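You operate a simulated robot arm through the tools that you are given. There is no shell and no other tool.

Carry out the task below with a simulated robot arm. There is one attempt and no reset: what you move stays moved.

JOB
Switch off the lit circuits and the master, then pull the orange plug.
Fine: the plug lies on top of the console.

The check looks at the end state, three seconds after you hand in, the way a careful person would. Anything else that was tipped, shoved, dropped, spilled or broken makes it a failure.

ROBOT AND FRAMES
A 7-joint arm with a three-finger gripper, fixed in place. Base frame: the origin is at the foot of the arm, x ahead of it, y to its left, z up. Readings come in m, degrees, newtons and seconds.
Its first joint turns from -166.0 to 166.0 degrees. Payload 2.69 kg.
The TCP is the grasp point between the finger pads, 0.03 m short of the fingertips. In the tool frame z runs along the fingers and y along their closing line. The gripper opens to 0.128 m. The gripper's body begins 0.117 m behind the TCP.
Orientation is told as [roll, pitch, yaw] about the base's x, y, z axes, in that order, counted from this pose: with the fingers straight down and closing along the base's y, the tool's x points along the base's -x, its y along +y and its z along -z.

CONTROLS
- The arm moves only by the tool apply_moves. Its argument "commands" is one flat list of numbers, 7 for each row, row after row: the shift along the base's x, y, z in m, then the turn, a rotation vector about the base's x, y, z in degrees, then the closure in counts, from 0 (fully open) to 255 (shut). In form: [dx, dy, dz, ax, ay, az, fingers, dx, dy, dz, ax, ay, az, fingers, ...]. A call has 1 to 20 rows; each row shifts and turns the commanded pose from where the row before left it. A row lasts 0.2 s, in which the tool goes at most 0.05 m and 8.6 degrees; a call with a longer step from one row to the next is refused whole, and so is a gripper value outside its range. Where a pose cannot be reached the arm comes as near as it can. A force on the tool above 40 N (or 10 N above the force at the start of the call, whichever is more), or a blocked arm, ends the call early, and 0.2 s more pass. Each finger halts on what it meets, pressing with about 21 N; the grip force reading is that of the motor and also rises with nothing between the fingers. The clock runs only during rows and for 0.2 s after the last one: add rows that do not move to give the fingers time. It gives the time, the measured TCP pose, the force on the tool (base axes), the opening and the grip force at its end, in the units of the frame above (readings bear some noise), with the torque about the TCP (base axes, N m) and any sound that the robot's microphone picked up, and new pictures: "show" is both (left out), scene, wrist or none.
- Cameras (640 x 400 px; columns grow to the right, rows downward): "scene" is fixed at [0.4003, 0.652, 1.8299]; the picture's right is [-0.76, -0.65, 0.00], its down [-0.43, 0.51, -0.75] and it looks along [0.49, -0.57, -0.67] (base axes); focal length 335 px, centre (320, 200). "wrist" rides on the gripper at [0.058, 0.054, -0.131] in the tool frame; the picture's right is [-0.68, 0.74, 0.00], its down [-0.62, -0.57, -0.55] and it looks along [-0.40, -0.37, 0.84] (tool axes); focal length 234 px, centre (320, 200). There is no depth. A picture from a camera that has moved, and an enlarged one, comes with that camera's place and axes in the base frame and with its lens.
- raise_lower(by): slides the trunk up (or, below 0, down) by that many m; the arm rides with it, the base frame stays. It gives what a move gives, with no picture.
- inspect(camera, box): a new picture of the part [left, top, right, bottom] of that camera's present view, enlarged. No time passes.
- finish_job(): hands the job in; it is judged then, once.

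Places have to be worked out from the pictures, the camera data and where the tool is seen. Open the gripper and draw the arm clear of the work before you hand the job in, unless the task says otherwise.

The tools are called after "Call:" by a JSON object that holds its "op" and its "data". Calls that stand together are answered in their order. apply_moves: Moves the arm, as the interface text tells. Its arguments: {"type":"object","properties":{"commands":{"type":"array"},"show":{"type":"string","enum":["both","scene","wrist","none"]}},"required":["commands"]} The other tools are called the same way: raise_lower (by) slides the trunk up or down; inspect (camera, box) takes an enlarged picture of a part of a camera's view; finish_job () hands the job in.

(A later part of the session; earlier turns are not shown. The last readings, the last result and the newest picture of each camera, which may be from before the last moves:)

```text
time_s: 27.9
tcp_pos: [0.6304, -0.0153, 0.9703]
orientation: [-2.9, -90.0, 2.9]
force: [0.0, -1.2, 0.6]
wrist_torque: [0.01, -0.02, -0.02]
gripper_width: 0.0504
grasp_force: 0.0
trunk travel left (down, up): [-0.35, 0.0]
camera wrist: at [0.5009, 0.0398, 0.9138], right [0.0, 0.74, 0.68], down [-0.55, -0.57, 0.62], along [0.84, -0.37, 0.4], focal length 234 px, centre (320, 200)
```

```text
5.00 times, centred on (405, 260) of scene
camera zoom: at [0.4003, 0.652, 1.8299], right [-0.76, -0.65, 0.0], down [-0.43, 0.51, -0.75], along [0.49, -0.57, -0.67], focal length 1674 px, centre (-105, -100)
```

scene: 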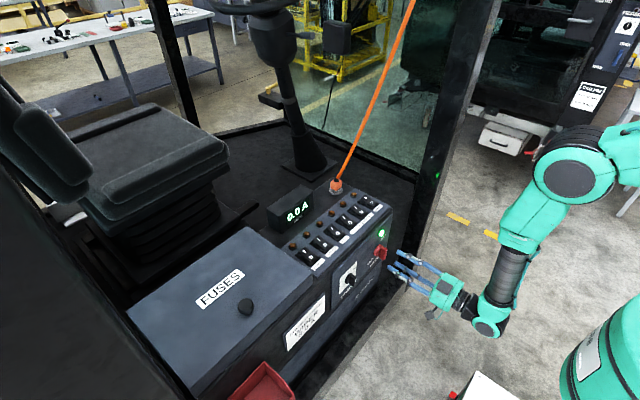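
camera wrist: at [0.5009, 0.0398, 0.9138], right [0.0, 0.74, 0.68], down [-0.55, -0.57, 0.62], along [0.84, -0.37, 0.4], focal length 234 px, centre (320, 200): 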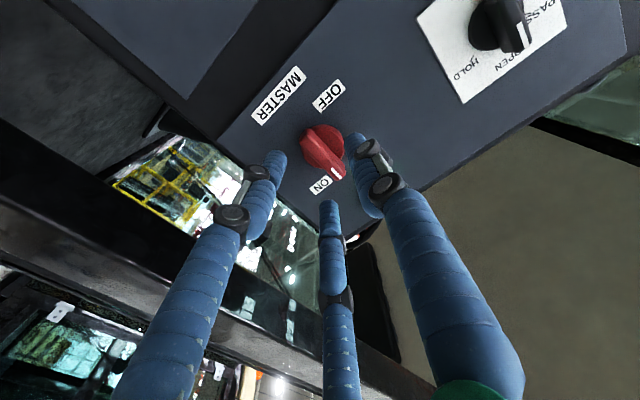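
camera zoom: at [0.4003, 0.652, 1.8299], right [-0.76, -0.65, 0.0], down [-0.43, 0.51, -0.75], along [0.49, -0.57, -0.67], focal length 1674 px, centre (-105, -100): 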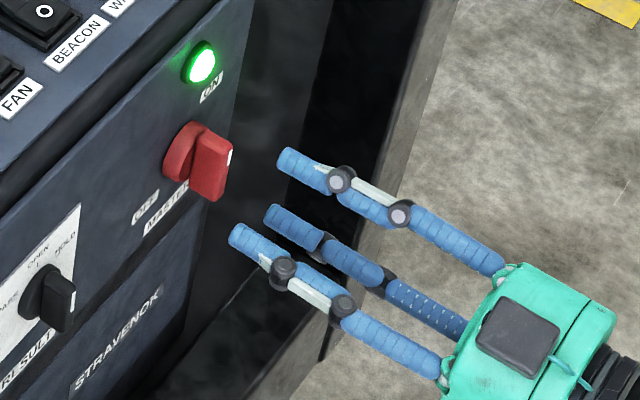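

The bar's front centre works out near (y −0.011, z 0.971). I open to about 8 cm, trim y by +4 mm, and move forward 25 mm, then check.

Call:
{"op": "apply_moves", "data": {"commands": [0, 0.004, 0.001, 0, 0, 0, 95, 0, 0, 0, 0, 0, 0, 95, 0.008, 0, 0, 0, 0, 0, 95, 0.008, 0, 0, 0, 0, 0, 95, 0.009, 0, 0, 0, 0, 0, 95, 0, 0, 0, 0, 0, 0, 95], "show": "both"}}

Call:
{"op": "inspect", "data": {"camera": "wrist", "box": [255, 90, 405, 230]}}

Call:
{"op": "inspect", "data": {"camera": "scene", "box": [360, 220, 450, 300]}}

```text
time_s: 29.3
tcp_pos: [0.6562, -0.0087, 0.9725]
orientation: [-1.1, -89.9, 1.0]
force: [0.7, -0.4, -0.3]
wrist_torque: [0.0, 0.0, -0.01]
gripper_width: 0.08
grasp_force: 0.1
trunk travel left (down, up): [-0.35, 0.0]
camera wrist: at [0.5256, 0.0455, 0.9149], right [0.0, 0.74, 0.68], down [-0.55, -0.57, 0.62], along [0.84, -0.37, 0.4], focal length 234 px, centre (320, 200)
```

scene: 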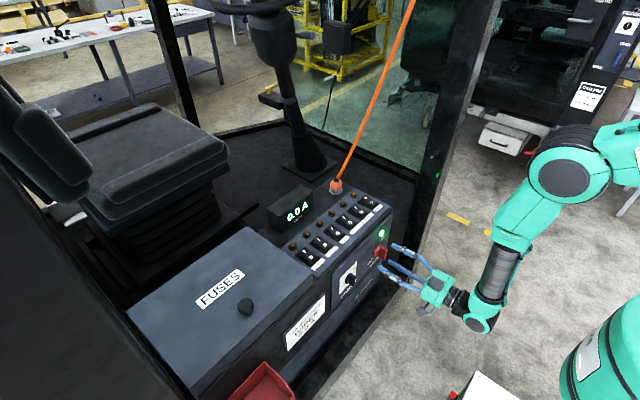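
wrist: 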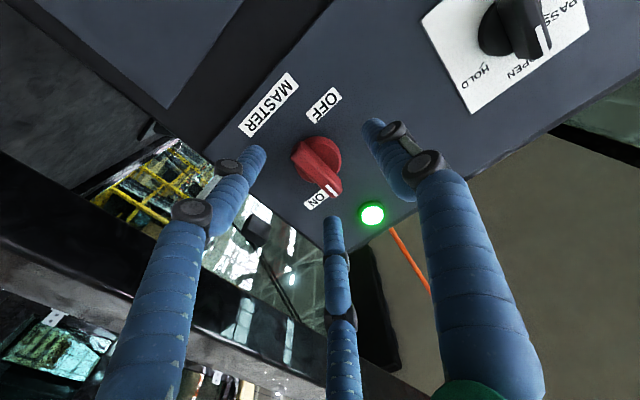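

```text
2.86 times, centred on (330, 160) of wrist
camera zoom: at [0.5256, 0.0455, 0.9149], right [0.0, 0.74, 0.68], down [-0.55, -0.57, 0.62], along [0.84, -0.37, 0.4], focal length 669 px, centre (291, 314)
```

zoom: 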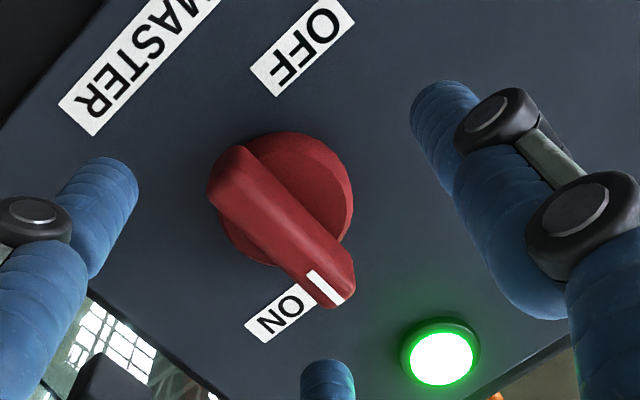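

```text
5.00 times, centred on (405, 260) of scene
camera zoom: at [0.4003, 0.652, 1.8299], right [-0.76, -0.65, 0.0], down [-0.43, 0.51, -0.75], along [0.49, -0.57, -0.67], focal length 1674 px, centre (-105, -100)
```

zoom: 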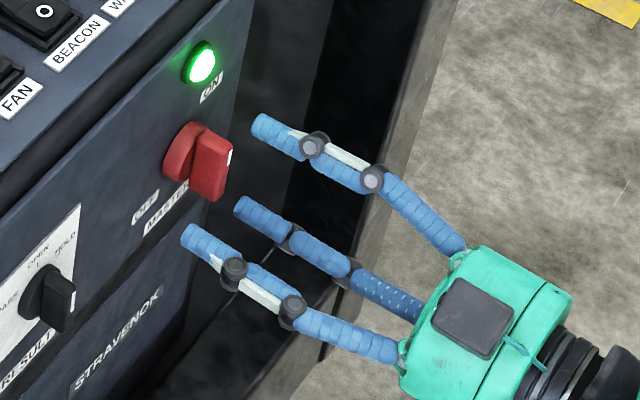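

The bar is centred between the fingers within about 1–2 mm. I trim that, advance 15 mm so the tips straddle the bar, and close.

Call:
{"op": "apply_moves", "data": {"commands": [0.005, -0.001, -0.0015, 0, 0, 0, 95, 0.005, 0, 0, 0, 0, 0, 95, 0.005, 0, 0, 0, 0, 0, 95, 0, 0, 0, 0, 0, 0, 95], "show": "both"}}

Call:
{"op": "inspect", "data": {"camera": "scene", "box": [360, 220, 450, 300]}}

```text
time_s: 30.3
tcp_pos: [0.6706, -0.0109, 0.9702]
orientation: [-2.8, -89.8, 2.7]
force: [-0.1, 0.1, -0.1]
wrist_torque: [-0.02, 0.01, 0.0]
gripper_width: 0.0801
grasp_force: 0.0
trunk travel left (down, up): [-0.35, 0.0]
camera wrist: at [0.5395, 0.0447, 0.9131], right [0.0, 0.74, 0.68], down [-0.55, -0.57, 0.62], along [0.84, -0.37, 0.4], focal length 234 px, centre (320, 200)
```

scene: 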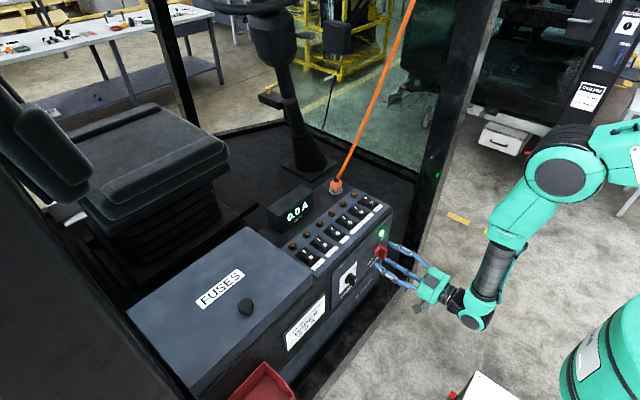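
wrist: 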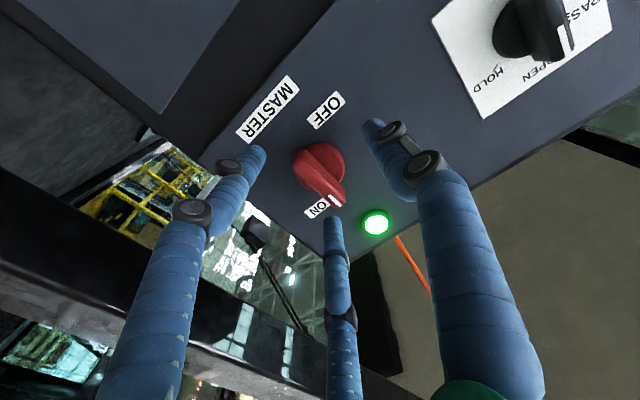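

```text
5.00 times, centred on (405, 260) of scene
camera zoom: at [0.4003, 0.652, 1.8299], right [-0.76, -0.65, 0.0], down [-0.43, 0.51, -0.75], along [0.49, -0.57, -0.67], focal length 1674 px, centre (-105, -100)
```

zoom: 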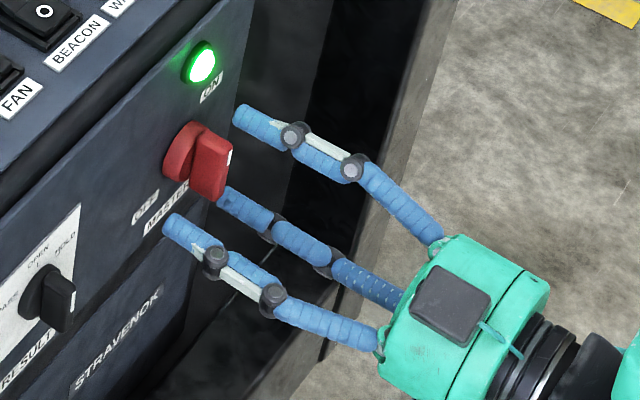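

The tips now straddle the bar with about 14 mm overlap and no contact. I close the fingers on it.

Call:
{"op": "apply_moves", "data": {"commands": [0, 0, 0, 0, 0, 0, 180, 0, 0, 0, 0, 0, 0, 255, 0, 0, 0, 0, 0, 0, 255, 0, 0, 0, 0, 0, 0, 255], "show": "both"}}

Call:
{"op": "inspect", "data": {"camera": "wrist", "box": [255, 90, 405, 230]}}

Call:
{"op": "inspect", "data": {"camera": "scene", "box": [360, 220, 450, 300]}}

```text
time_s: 31.0
tcp_pos: [0.6672, -0.0159, 0.9641]
orientation: [4.5, -89.0, -5.1]
force: [10.9, -21.8, -29.2]
wrist_torque: [0.29, 0.58, -0.78]
gripper_width: 0.0318
grasp_force: 21.0
trunk travel left (down, up): [-0.35, 0.0]
stopped in row 3: the force on the tool passed its limit at 42 N (the readings are from after the stop); the commanded pose is now the measured one
camera wrist: at [0.5368, 0.041, 0.9088], right [0.02, 0.74, 0.68], down [-0.54, -0.56, 0.62], along [0.84, -0.38, 0.39], focal length 234 px, centre (320, 200)
```

scene: 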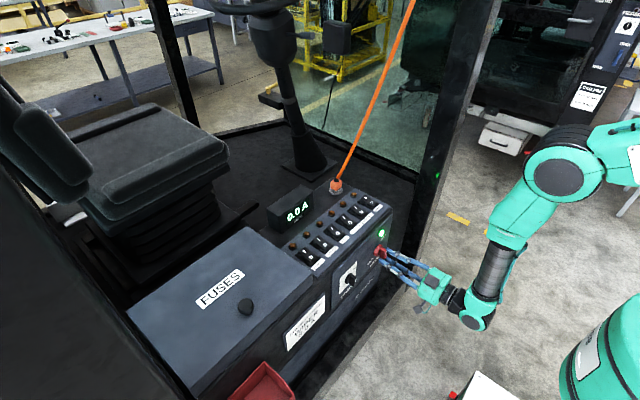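
wrist: 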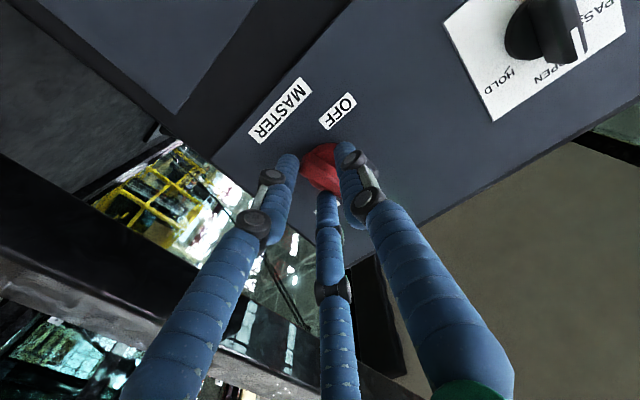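

```text
2.86 times, centred on (330, 160) of wrist
camera zoom: at [0.5368, 0.041, 0.9088], right [0.02, 0.74, 0.68], down [-0.54, -0.56, 0.62], along [0.84, -0.38, 0.39], focal length 669 px, centre (291, 314)
```

zoom: 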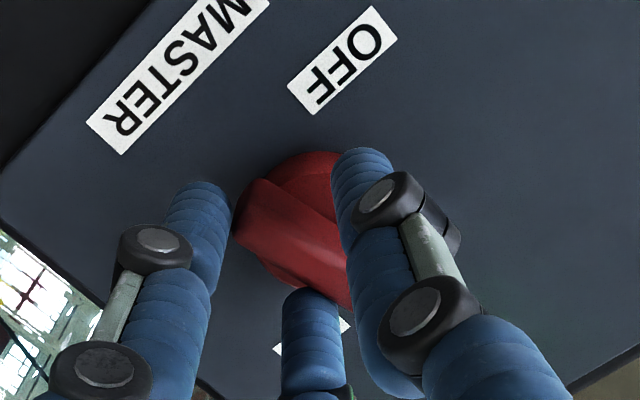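

```text
5.00 times, centred on (405, 260) of scene
camera zoom: at [0.4003, 0.652, 1.8299], right [-0.76, -0.65, 0.0], down [-0.43, 0.51, -0.75], along [0.49, -0.57, -0.67], focal length 1674 px, centre (-105, -100)
```

zoom: 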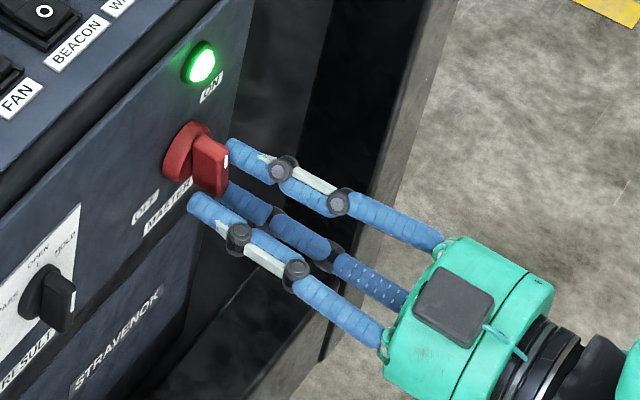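

The hand's three real fingertips met the bar unevenly (force 42 N, tool nudged −5 mm in y, −6 mm in z), and the lamp is still green. I open again to release the preload and re-centre for a looser, balanced hold.

Call:
{"op": "apply_moves", "data": {"commands": [0, 0, 0, 0, 0, 0, 155, 0, 0, 0, 0, 0, 0, 155], "show": "both"}}

Call:
{"op": "inspect", "data": {"camera": "wrist", "box": [255, 90, 405, 230]}}

Call:
{"op": "inspect", "data": {"camera": "scene", "box": [370, 225, 410, 285]}}

```text
time_s: 31.6
tcp_pos: [0.6673, -0.0126, 0.9681]
orientation: [2.8, -89.7, -3.0]
force: [0.5, -0.2, 0.5]
wrist_torque: [-0.01, -0.01, 0.02]
gripper_width: 0.0503
grasp_force: 0.5
trunk travel left (down, up): [-0.35, 0.0]
camera wrist: at [0.5378, 0.043, 0.9115], right [0.01, 0.74, 0.68], down [-0.55, -0.56, 0.62], along [0.84, -0.38, 0.4], focal length 234 px, centre (320, 200)
```

scene: 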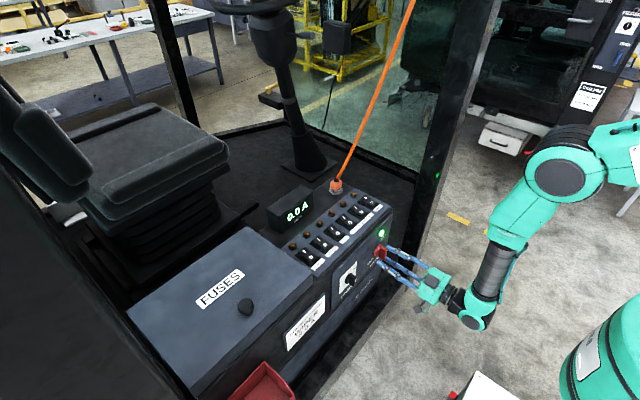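
wrist: 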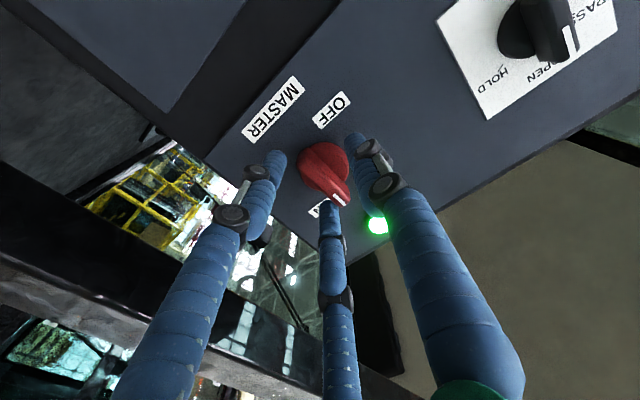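

```text
2.86 times, centred on (330, 160) of wrist
camera zoom: at [0.5378, 0.043, 0.9115], right [0.01, 0.74, 0.68], down [-0.55, -0.56, 0.62], along [0.84, -0.38, 0.4], focal length 669 px, centre (291, 314)
```

zoom: 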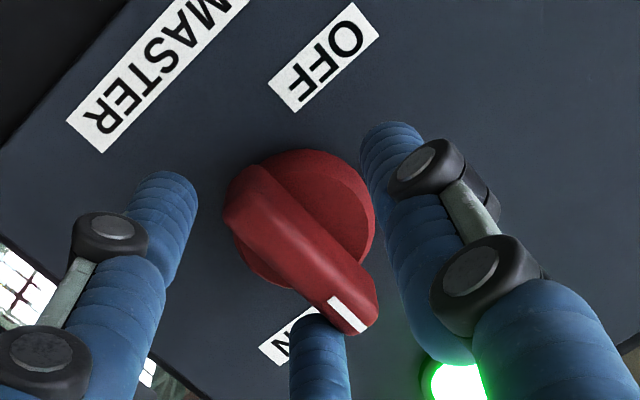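

```text
6.67 times, centred on (390, 255) of scene
camera zoom: at [0.4003, 0.652, 1.8299], right [-0.76, -0.65, 0.0], down [-0.43, 0.51, -0.75], along [0.49, -0.57, -0.67], focal length 2232 px, centre (-147, -167)
```

zoom: 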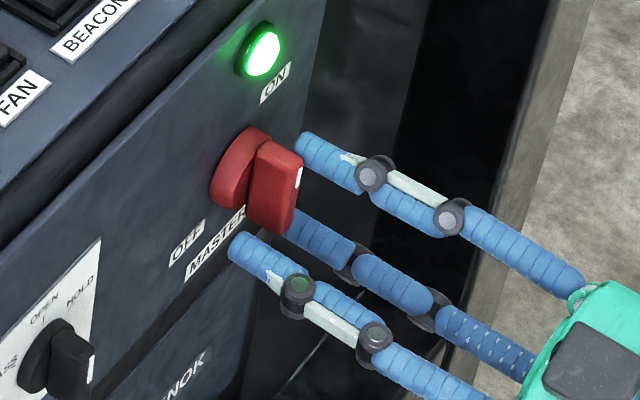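

The handle is back free, with its axis at about (y −0.010, z 0.970). The upper finger rests beside the bar's top, so turning the hand counter-clockwise will carry the bar with little squeeze; I turn the first 40°.

Call:
{"op": "apply_moves", "data": {"commands": [0, 0.0, 0.0005, -8, 0, 0, 165, 0, 0.0, 0.0005, -8, 0, 0, 165, 0, 0.0, 0.0005, -8, 0, 0, 165, 0, 0, 0.0005, -8, 0, 0, 165, 0, 0, 0.0005, -8, 0, 0, 165], "show": "both"}}

Call:
{"op": "inspect", "data": {"camera": "scene", "box": [370, 225, 410, 285]}}

Call:
{"op": "inspect", "data": {"camera": "wrist", "box": [255, 90, 405, 230]}}

```text
time_s: 32.8
tcp_pos: [0.6679, -0.0127, 0.9702]
orientation: [-89.7, -49.9, 89.1]
force: [-2.8, -9.8, -4.9]
wrist_torque: [0.03, 0.17, -0.33]
gripper_width: 0.0527
grasp_force: 5.5
trunk travel left (down, up): [-0.35, 0.0]
camera wrist: at [0.5377, -0.0071, 0.8922], right [0.01, 1.0, 0.04], down [-0.55, -0.03, 0.84], along [0.84, -0.03, 0.55], focal length 234 px, centre (320, 200)
```

scene: 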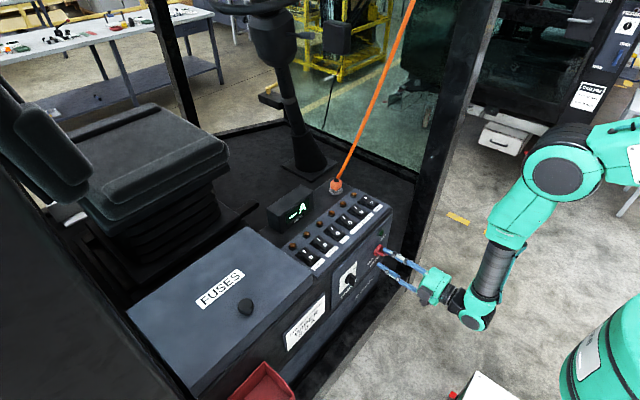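
wrist: 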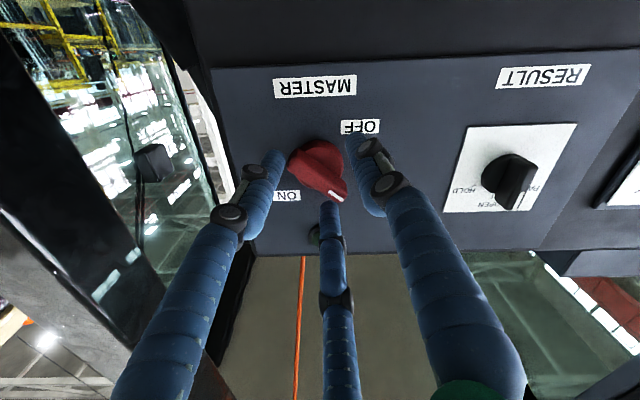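

```text
6.67 times, centred on (390, 255) of scene
camera zoom: at [0.4003, 0.652, 1.8299], right [-0.76, -0.65, 0.0], down [-0.43, 0.51, -0.75], along [0.49, -0.57, -0.67], focal length 2232 px, centre (-147, -167)
```

zoom: 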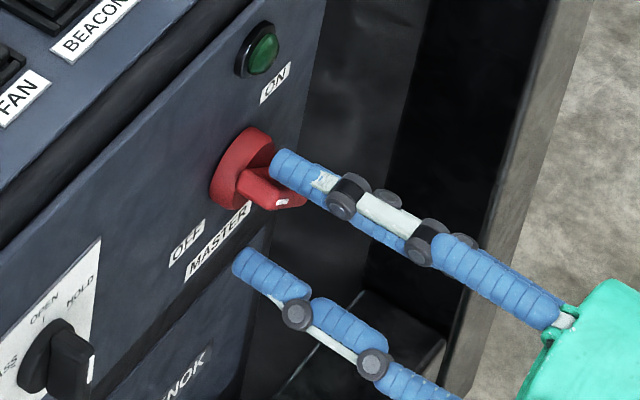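

```text
2.86 times, centred on (330, 160) of wrist
camera zoom: at [0.5377, -0.0071, 0.8922], right [0.01, 1.0, 0.04], down [-0.55, -0.03, 0.84], along [0.84, -0.03, 0.55], focal length 669 px, centre (291, 314)
```

zoom: 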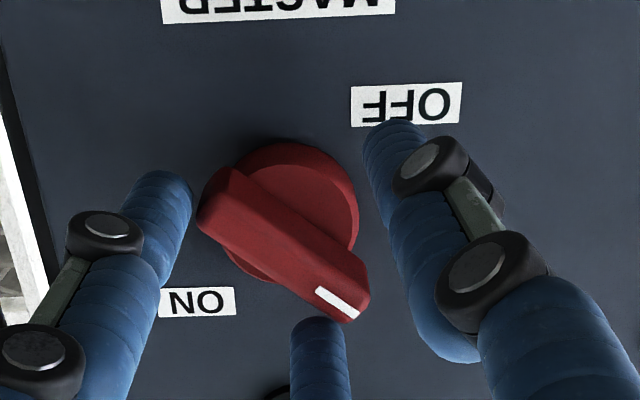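

The green lamp has gone out and the handle is past half way to OFF. I continue the turn in the same manner to bring it fully to OFF.

Call:
{"op": "apply_moves", "data": {"commands": [0, 0.0, 0.0005, -8, 0, 0, 160, 0, 0.0, 0.0005, -8, 0, 0, 160, 0, 0.0, 0.0005, -8, 0, 0, 160, 0, 0, 0.0005, -8, 0, 0, 160, 0, 0, 0, 0, 0, 0, 160], "show": "both"}}

Call:
{"op": "inspect", "data": {"camera": "scene", "box": [370, 225, 410, 285]}}

Call:
{"op": "inspect", "data": {"camera": "wrist", "box": [255, 90, 405, 230]}}

```text
time_s: 34.0
tcp_pos: [0.6686, -0.0127, 0.9721]
orientation: [-90.4, -17.9, 89.5]
force: [1.5, -12.0, 2.6]
wrist_torque: [0.01, -0.16, -0.28]
gripper_width: 0.0564
grasp_force: 7.3
trunk travel left (down, up): [-0.35, 0.0]
camera wrist: at [0.5384, -0.0499, 0.9034], right [0.01, 0.87, -0.49], down [-0.55, 0.42, 0.73], along [0.84, 0.26, 0.48], focal length 234 px, centre (320, 200)
```

scene: 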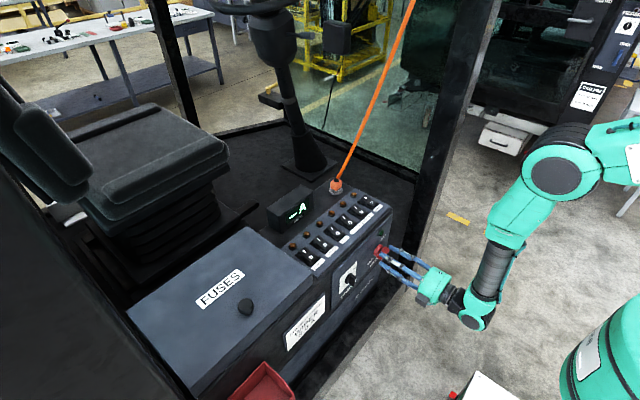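
wrist: 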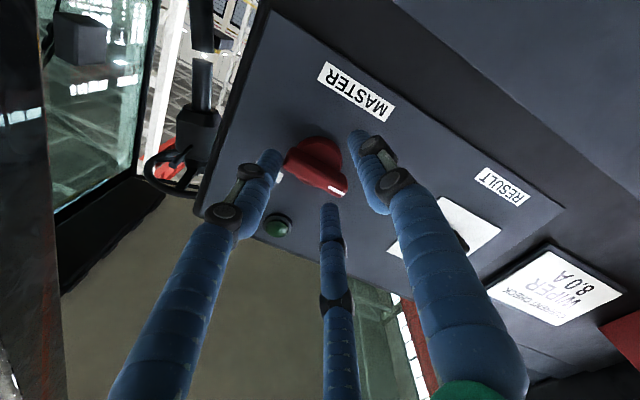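

```text
6.67 times, centred on (390, 255) of scene
camera zoom: at [0.4003, 0.652, 1.8299], right [-0.76, -0.65, 0.0], down [-0.43, 0.51, -0.75], along [0.49, -0.57, -0.67], focal length 2232 px, centre (-147, -167)
```

zoom: 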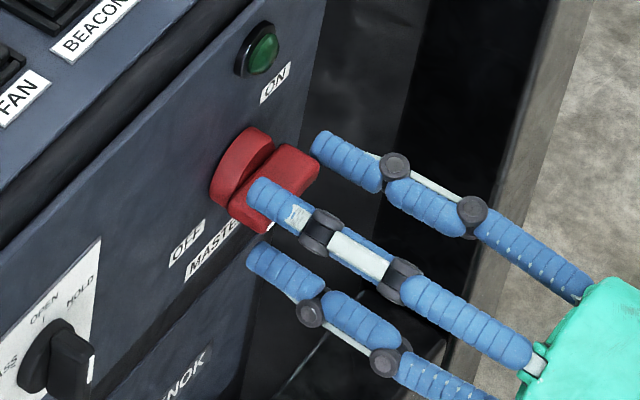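

```text
2.86 times, centred on (330, 160) of wrist
camera zoom: at [0.5384, -0.0499, 0.9034], right [0.01, 0.87, -0.49], down [-0.55, 0.42, 0.73], along [0.84, 0.26, 0.48], focal length 669 px, centre (291, 314)
```

zoom: 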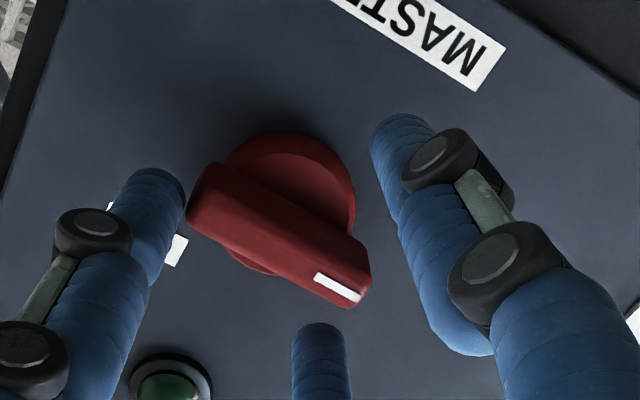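

The bar now lies horizontal pointing toward +y (OFF side), lamp and meter are dark: the master is off. I open the fingers and back straight out, then verify.

Call:
{"op": "apply_moves", "data": {"commands": [0, 0, 0, 0, 0, 0, 110, 0, 0, 0, 0, 0, 0, 90, -0.012, 0, 0, 0, 0, 0, 90, -0.02, 0, 0, 0, 0, 0, 90, -0.01, 0, 0, 0, 0, 0, 90, 0, 0, 0, 0, 0, 0, 90], "show": "both"}}

Call:
{"op": "inspect", "data": {"camera": "scene", "box": [360, 220, 410, 280]}}

Call:
{"op": "inspect", "data": {"camera": "wrist", "box": [235, 80, 425, 230]}}

```text
time_s: 35.4
tcp_pos: [0.6238, -0.0121, 0.9723]
orientation: [-90.3, -18.0, 89.5]
force: [0.2, 0.2, 0.9]
wrist_torque: [0.01, 0.0, 0.01]
gripper_width: 0.0826
grasp_force: 0.1
trunk travel left (down, up): [-0.35, 0.0]
camera wrist: at [0.4936, -0.0488, 0.9034], right [0.01, 0.87, -0.49], down [-0.55, 0.42, 0.73], along [0.84, 0.26, 0.48], focal length 234 px, centre (320, 200)
```

scene: 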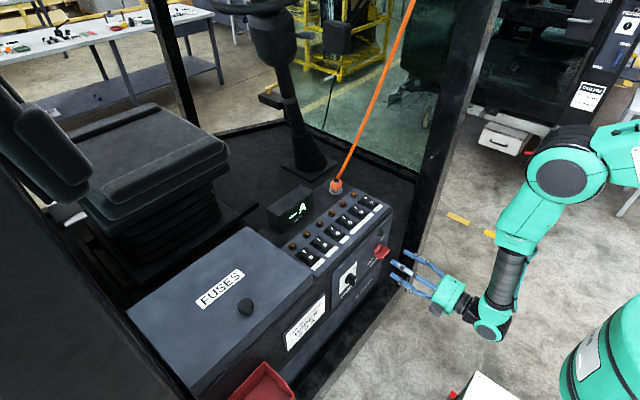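
wrist: 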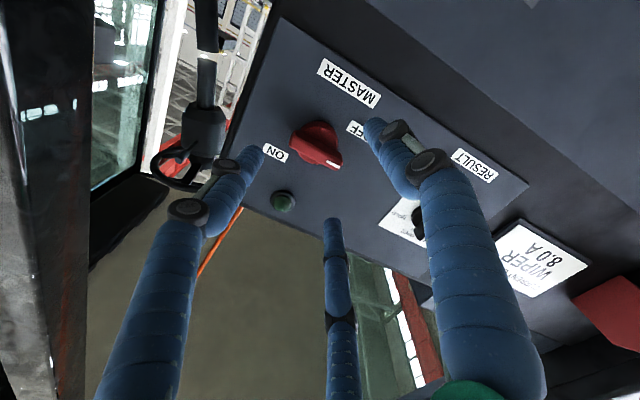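

```text
6.67 times, centred on (385, 250) of scene
camera zoom: at [0.4003, 0.652, 1.8299], right [-0.76, -0.65, 0.0], down [-0.43, 0.51, -0.75], along [0.49, -0.57, -0.67], focal length 2232 px, centre (-113, -133)
```

zoom: 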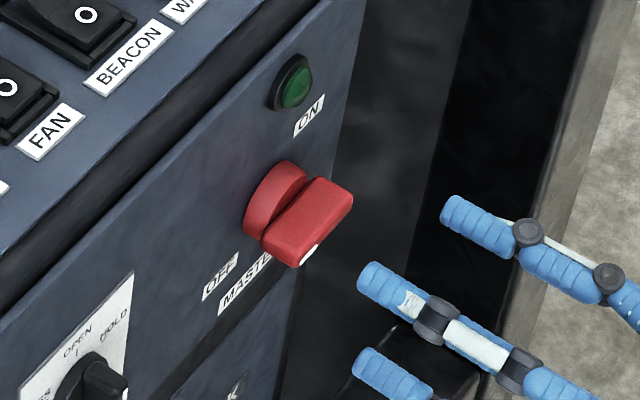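

```text
2.67 times, centred on (330, 155) of wrist
camera zoom: at [0.4936, -0.0488, 0.9034], right [0.01, 0.87, -0.49], down [-0.55, 0.42, 0.73], along [0.84, 0.26, 0.48], focal length 624 px, centre (293, 320)
```

zoom: 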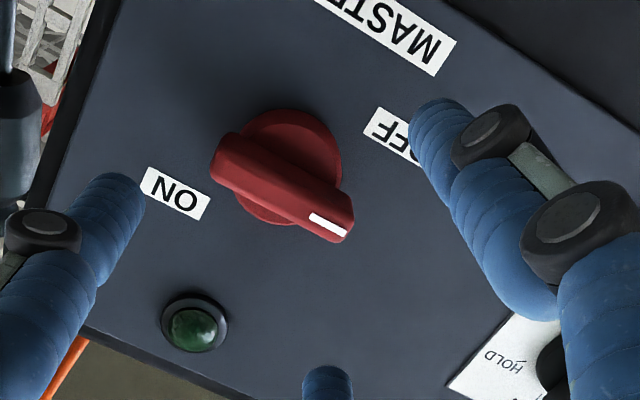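

Master handle verified horizontal at OFF with a dark lamp. Next, the plug: I close the fingers, lower away from the handle while rolling the hand back, so I can bring the tool upright again by the reverse path.

Call:
{"op": "apply_moves", "data": {"commands": [0, 0, -0.01, 8, 0, 0, 200, 0, 0, -0.03, 8, 0, 0, 255, 0, 0, -0.03, 8, 0, 0, 255, 0, 0, -0.03, 8, 0, 0, 255, 0, 0, -0.02, 8, 0, 0, 255, 0, 0, 0, 8, 0, 0, 255, 0, 0, 0, 8, 0, 0, 255, 0, 0, 0, 8, 0, 0, 255, 0, 0, 0, 8, 0, 0, 255, 0, 0, 0, 0, 0, 0, 255], "show": "none"}}

```text
time_s: 37.6
tcp_pos: [0.6264, -0.0122, 0.8515]
orientation: [9.2, -89.6, -9.6]
force: [-0.9, 0.4, -0.4]
wrist_torque: [0.01, 0.02, 0.03]
gripper_width: 0.0022
grasp_force: 21.2
trunk travel left (down, up): [-0.35, 0.0]
```

Rolled back and low at (0.626, −0.012, 0.852). Now I pitch the tool back down in steps.

Call:
{"op": "apply_moves", "data": {"commands": [0, 0, 0, 0, 7.8, 0, 255, 0, 0, 0, 0, 7.8, 0, 255, 0, 0, 0, 0, 7.8, 0, 255, 0, 0, 0, 0, 7.8, 0, 255, 0, 0, 0, 0, 7.8, 0, 255, 0, 0, 0, 0, 7.8, 0, 255, 0, 0, 0, 0, 7.8, 0, 255, 0, 0, 0, 0, 7.8, 0, 255, 0, 0, 0, 0, 7.8, 0, 255, 0, 0, 0, 0, 0, 0, 255], "show": "scene"}}

```text
time_s: 39.8
tcp_pos: [0.6258, -0.012, 0.8511]
orientation: [-0.4, -19.2, 0.0]
force: [-0.1, 0.8, 0.2]
wrist_torque: [-0.03, 0.03, -0.01]
gripper_width: 0.0024
grasp_force: 21.2
trunk travel left (down, up): [-0.35, 0.0]
```

scene: 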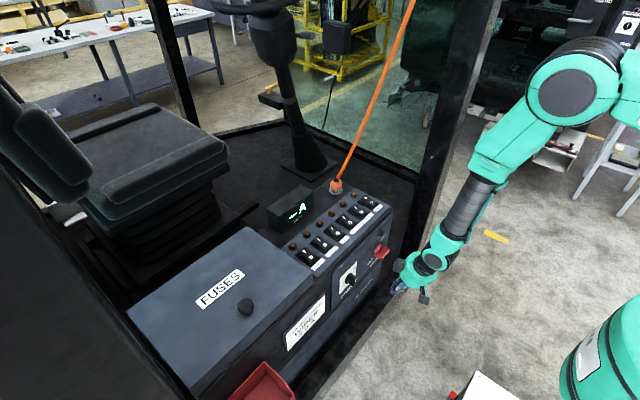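

The tool is back to −19° without trouble. I raise it well above the console while bringing it vertical, still in front of the console.

Call:
{"op": "apply_moves", "data": {"commands": [-0.005, 0, 0.045, 0, 0, 0, 255, -0.005, 0, 0.045, 0, 0, 0, 255, 0, 0, 0.045, 0, 0, 0, 255, 0, 0, 0.045, 0, 0, 0, 255, 0, 0, 0.045, 0, 0, 0, 255, 0, 0, 0.045, 0, 0, 0, 255, 0, 0, 0.045, 0, 4.8, 0, 255, 0, 0, 0.045, 0, 4.8, 0, 255, 0, 0, 0.045, 0, 4.8, 0, 255, 0, 0, 0.045, 0, 4.8, 0, 255, 0, 0, 0, 0, 0, 0, 255], "show": "both"}}

Call:
{"op": "inspect", "data": {"camera": "scene", "box": [300, 0, 440, 220]}}

```text
time_s: 42.2
tcp_pos: [0.6152, -0.0126, 1.3007]
orientation: [-0.3, 0.0, 0.0]
force: [-0.3, -0.6, 0.1]
wrist_torque: [0.02, 0.0, -0.02]
gripper_width: 0.0021
grasp_force: 20.8
trunk travel left (down, up): [-0.35, 0.0]
camera wrist: at [0.5569, 0.0429, 1.4324], right [0.68, 0.74, 0.0], down [0.61, -0.56, 0.55], along [0.41, -0.38, -0.83], focal length 234 px, centre (320, 200)
```

scene: 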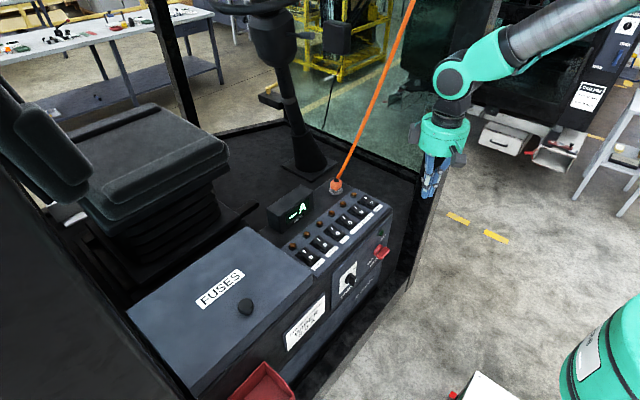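
wrist: 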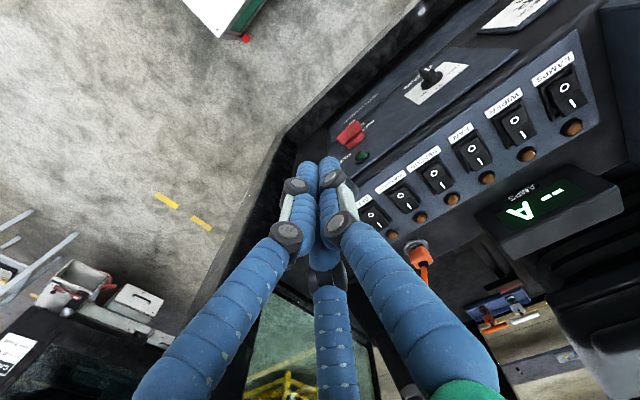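

```text
1.82 times, centred on (370, 110) of scene
camera zoom: at [0.4003, 0.652, 1.8299], right [-0.76, -0.65, 0.0], down [-0.43, 0.51, -0.75], along [0.49, -0.57, -0.67], focal length 609 px, centre (229, 364)
```

zoom: 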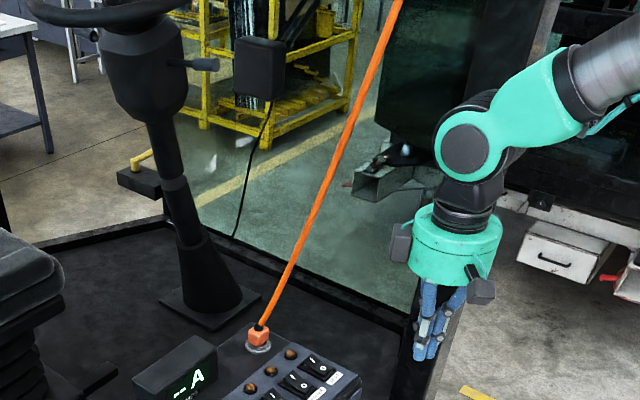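

All rockers are down on "0" and the tool is upright at (0.615, −0.013, 1.301). The plug is at about (0.926, −0.042), its cable leaning toward −x/−y, so I approach from the +y side: yaw −35° so the cable falls in a gap between fingers, and go high over the console.

Call:
{"op": "apply_moves", "data": {"commands": [0.017, 0.02, 0.012, 0, 0, -7, 255, 0.017, 0.02, 0.012, 0, 0, -7, 255, 0.017, 0.02, 0.012, 0, 0, -7, 200, 0.017, 0.02, 0.012, 0, 0, -7, 150, 0.017, 0.02, 0.012, 0, 0, -7, 115, 0.045, -0.008, 0, 0, 0, 0, 115, 0.045, -0.008, 0, 0, 0, 0, 115, 0.045, -0.008, 0, 0, 0, 0, 115, 0.045, -0.008, 0, 0, 0, 0, 115, 0.045, -0.008, 0, 0, 0, 0, 115, 0, 0, 0, -6, 0, 0, 115, 0, 0, 0, -6, 0, 0, 115, 0, 0, 0, 0, 0, 0, 115], "show": "both"}}

Call:
{"op": "inspect", "data": {"camera": "scene", "box": [260, 60, 420, 230]}}

Call:
{"op": "inspect", "data": {"camera": "wrist", "box": [220, 80, 420, 260]}}

```text
time_s: 45.0
tcp_pos: [0.9254, 0.0483, 1.3613]
orientation: [-10.3, -7.1, -34.4]
force: [0.7, -0.5, -0.8]
wrist_torque: [0.04, 0.0, -0.03]
gripper_width: 0.0702
grasp_force: 0.2
trunk travel left (down, up): [-0.35, 0.0]
camera wrist: at [0.9094, 0.1536, 1.4742], right [0.98, 0.21, -0.05], down [0.18, -0.68, 0.71], along [0.12, -0.7, -0.7], focal length 234 px, centre (320, 200)
```

scene: 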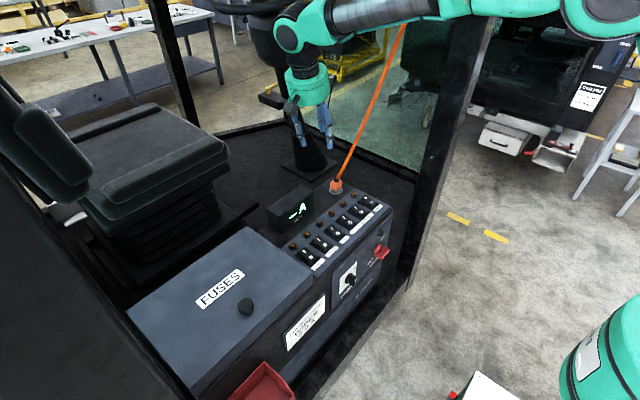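
wrist: 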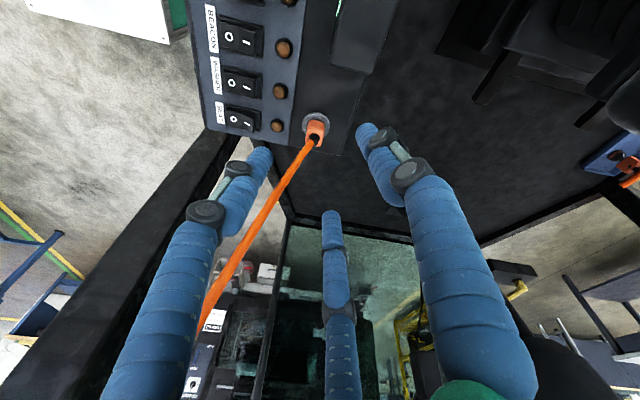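

```text
2.35 times, centred on (340, 145) of scene
camera zoom: at [0.4003, 0.652, 1.8299], right [-0.76, -0.65, 0.0], down [-0.43, 0.51, -0.75], along [0.49, -0.57, -0.67], focal length 788 px, centre (273, 329)
```

zoom: 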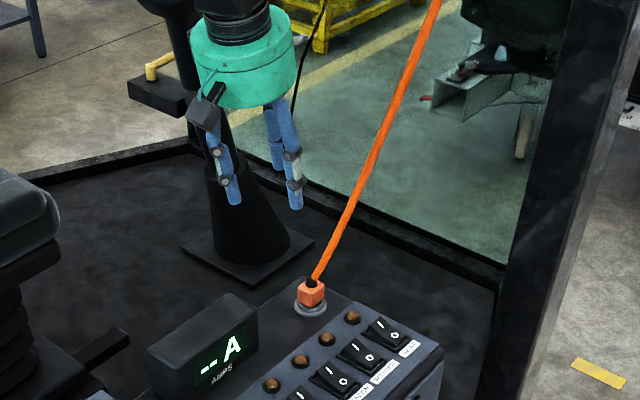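

```text
2.22 times, centred on (320, 170) of wrist
camera zoom: at [0.9094, 0.1536, 1.4742], right [0.98, 0.21, -0.05], down [0.18, -0.68, 0.71], along [0.12, -0.7, -0.7], focal length 520 px, centre (320, 267)
```

zoom: 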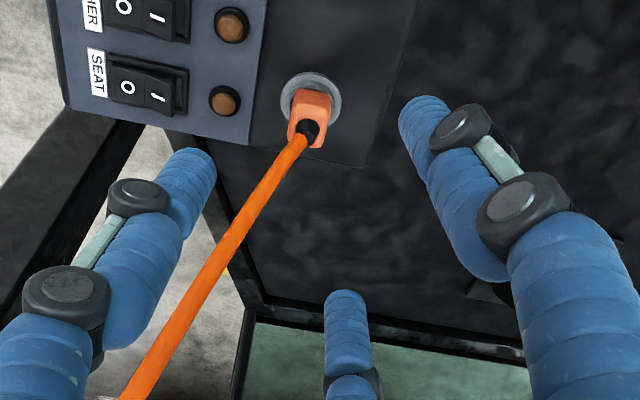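

The plug sits at about (0.927, −0.039) with its body between z ≈ 1.117 and 1.142; the cable runs through the gap between two fingers. I move to a point 15 cm out along the tool axis, then halfway in.

Call:
{"op": "apply_moves", "data": {"commands": [0.001, -0.026, -0.0325, 0, 0, 0, 115, 0.001, -0.026, -0.0325, 0, 0, 0, 115, 0, -0.0073, -0.0342, 0, 0, 0, 115, 0, -0.0073, -0.0342, 0, 0, 0, 115, 0, 0, 0, 0, 0, 0, 115], "show": "both"}}

Call:
{"op": "inspect", "data": {"camera": "scene", "box": [290, 110, 400, 220]}}

Call:
{"op": "inspect", "data": {"camera": "wrist", "box": [220, 80, 420, 260]}}

```text
time_s: 46.2
tcp_pos: [0.9245, -0.0199, 1.2307]
orientation: [-10.2, -7.0, -34.4]
force: [-0.3, -0.2, 0.3]
wrist_torque: [0.0, 0.03, 0.01]
gripper_width: 0.0703
grasp_force: 0.1
trunk travel left (down, up): [-0.35, 0.0]
camera wrist: at [0.9084, 0.0864, 1.342], right [0.98, 0.21, -0.05], down [0.18, -0.68, 0.71], along [0.12, -0.7, -0.7], focal length 234 px, centre (320, 200)
```

scene: 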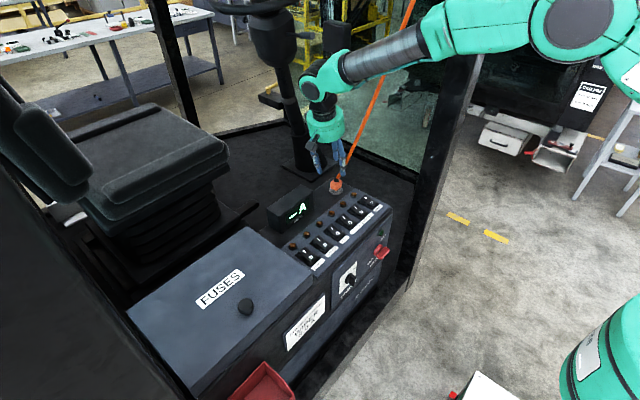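
wrist: 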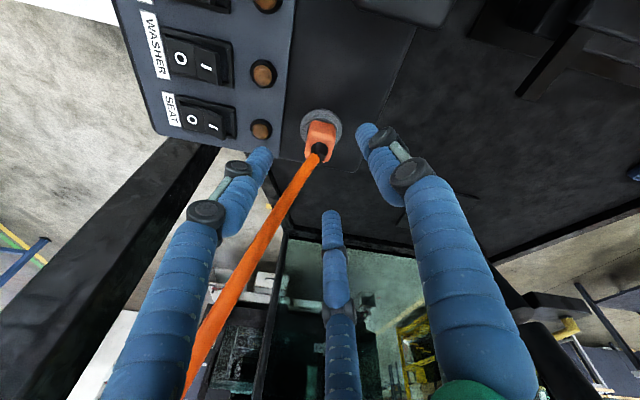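

```text
3.64 times, centred on (345, 165) of scene
camera zoom: at [0.4003, 0.652, 1.8299], right [-0.76, -0.65, 0.0], down [-0.43, 0.51, -0.75], along [0.49, -0.57, -0.67], focal length 1218 px, centre (229, 327)
```

zoom: 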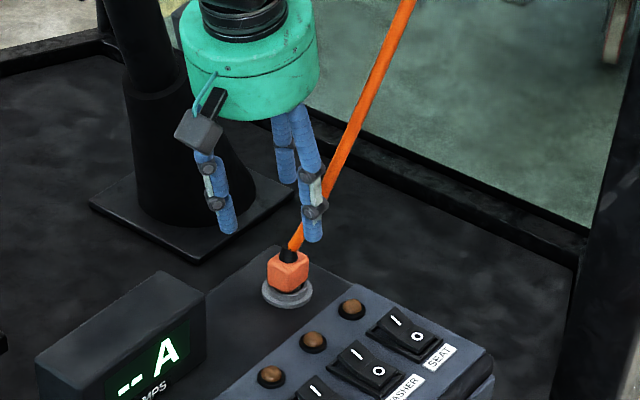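

```text
2.22 times, centred on (320, 170) of wrist
camera zoom: at [0.9084, 0.0864, 1.342], right [0.98, 0.21, -0.05], down [0.18, -0.68, 0.71], along [0.12, -0.7, -0.7], focal length 520 px, centre (320, 267)
```

zoom: 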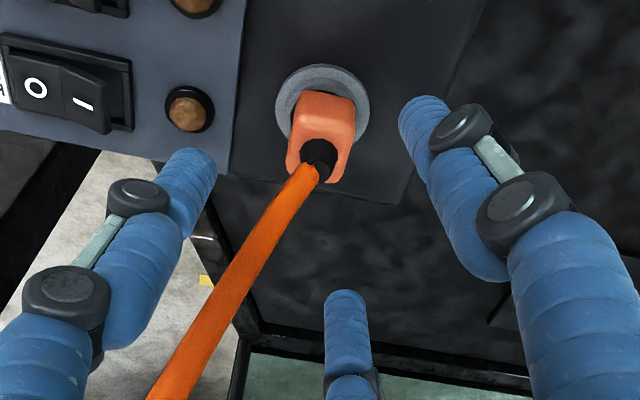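

The plug stays centred in the finger triangle. I descend 60 mm further along the axis and look again before the last 20 mm.

Call:
{"op": "apply_moves", "data": {"commands": [0.0005, -0.0033, -0.02, 0, 0, 0, 115, 0.0005, -0.0033, -0.02, 0, 0, 0, 115, 0.0005, -0.0034, -0.02, 0, 0, 0, 115, 0, 0, 0, 0, 0, 0, 115], "show": "both"}}

Call:
{"op": "inspect", "data": {"camera": "scene", "box": [300, 130, 390, 220]}}

Call:
{"op": "inspect", "data": {"camera": "wrist", "box": [220, 80, 420, 260]}}

```text
time_s: 47.2
tcp_pos: [0.9287, -0.0293, 1.1687]
orientation: [-10.3, -6.9, -34.4]
force: [0.3, 0.1, -0.1]
wrist_torque: [-0.01, 0.02, -0.01]
gripper_width: 0.0703
grasp_force: 0.1
trunk travel left (down, up): [-0.35, 0.0]
camera wrist: at [0.9126, 0.0747, 1.2815], right [0.98, 0.21, -0.05], down [0.18, -0.68, 0.71], along [0.12, -0.7, -0.7], focal length 234 px, centre (320, 200)
```

scene: 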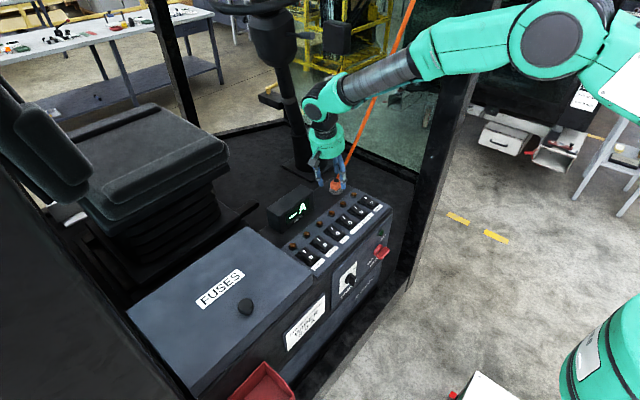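
wrist: 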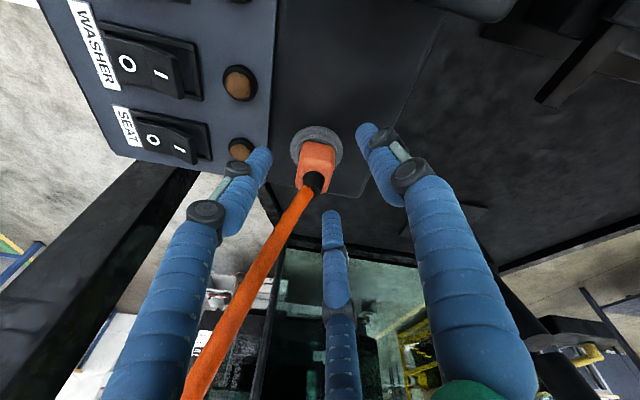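

```text
4.44 times, centred on (345, 175) of scene
camera zoom: at [0.4003, 0.652, 1.8299], right [-0.76, -0.65, 0.0], down [-0.43, 0.51, -0.75], along [0.49, -0.57, -0.67], focal length 1488 px, centre (209, 311)
```

zoom: 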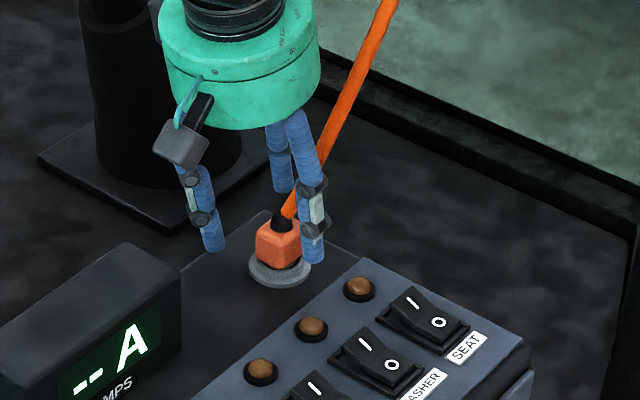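

```text
2.22 times, centred on (320, 170) of wrist
camera zoom: at [0.9126, 0.0747, 1.2815], right [0.98, 0.21, -0.05], down [0.18, -0.68, 0.71], along [0.12, -0.7, -0.7], focal length 520 px, centre (320, 267)
```

zoom: 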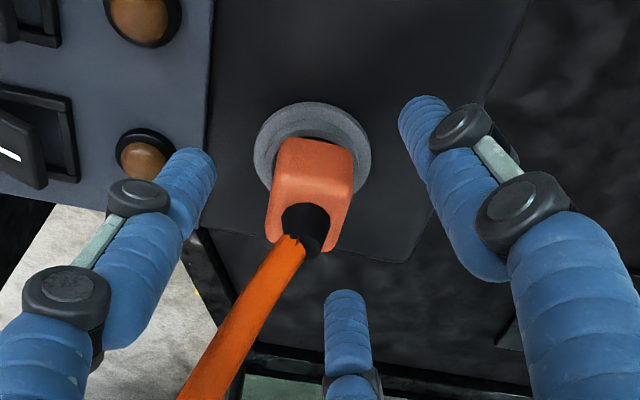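

The plug is centred at about (0.926, −0.039); the near finger comes close to the SEAT lamp, so I narrow the opening slightly and finish the last 20 mm.

Call:
{"op": "apply_moves", "data": {"commands": [-0.001, -0.002, -0.004, 0, 0, 0, 135, -0.001, -0.002, -0.007, 0, 0, 0, 135, -0.0005, -0.0015, -0.008, 0, 0, 0, 135, 0, 0, 0, 0, 0, 0, 135], "show": "both"}}

Call:
{"op": "inspect", "data": {"camera": "scene", "box": [310, 150, 370, 210]}}

Call:
{"op": "inspect", "data": {"camera": "wrist", "box": [240, 100, 400, 250]}}

```text
time_s: 48.2
tcp_pos: [0.9262, -0.0362, 1.1506]
orientation: [-10.2, -7.0, -34.3]
force: [0.7, 0.2, 0.2]
wrist_torque: [0.01, 0.0, 0.0]
gripper_width: 0.0604
grasp_force: 0.1
trunk travel left (down, up): [-0.35, 0.0]
camera wrist: at [0.9103, 0.0695, 1.2624], right [0.98, 0.21, -0.05], down [0.18, -0.68, 0.71], along [0.12, -0.7, -0.7], focal length 234 px, centre (320, 200)
```

scene: 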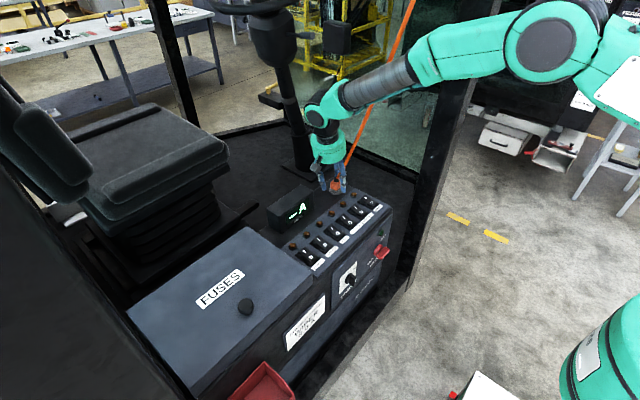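
wrist: 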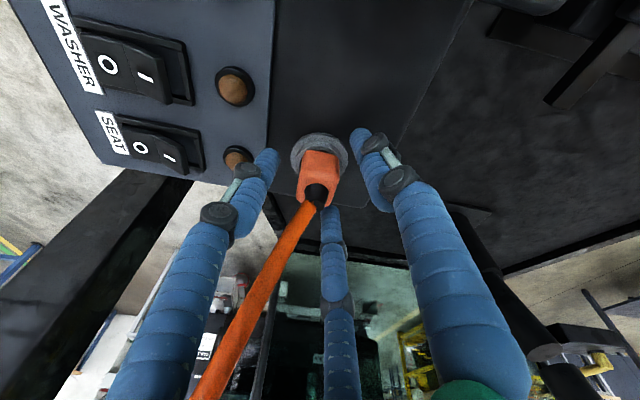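

```text
6.67 times, centred on (340, 180) of scene
camera zoom: at [0.4003, 0.652, 1.8299], right [-0.76, -0.65, 0.0], down [-0.43, 0.51, -0.75], along [0.49, -0.57, -0.67], focal length 2232 px, centre (187, 333)
```

zoom: 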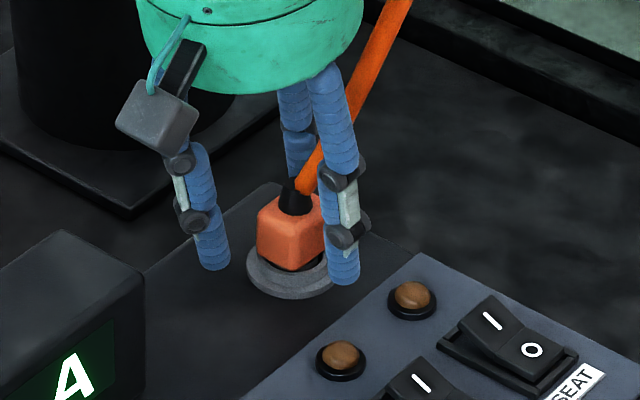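

```text
2.67 times, centred on (320, 175) of wrist
camera zoom: at [0.9103, 0.0695, 1.2624], right [0.98, 0.21, -0.05], down [0.18, -0.68, 0.71], along [0.12, -0.7, -0.7], focal length 624 px, centre (320, 267)
```

zoom: 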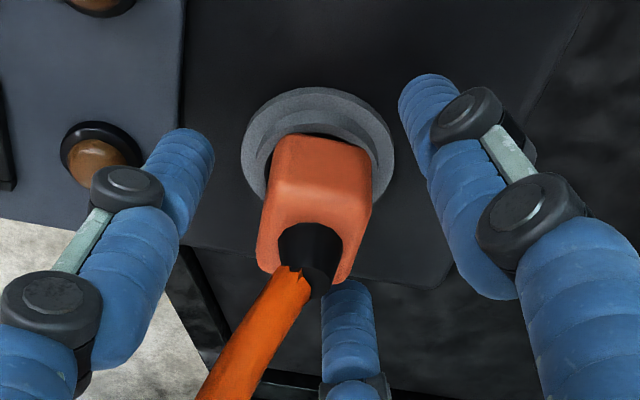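

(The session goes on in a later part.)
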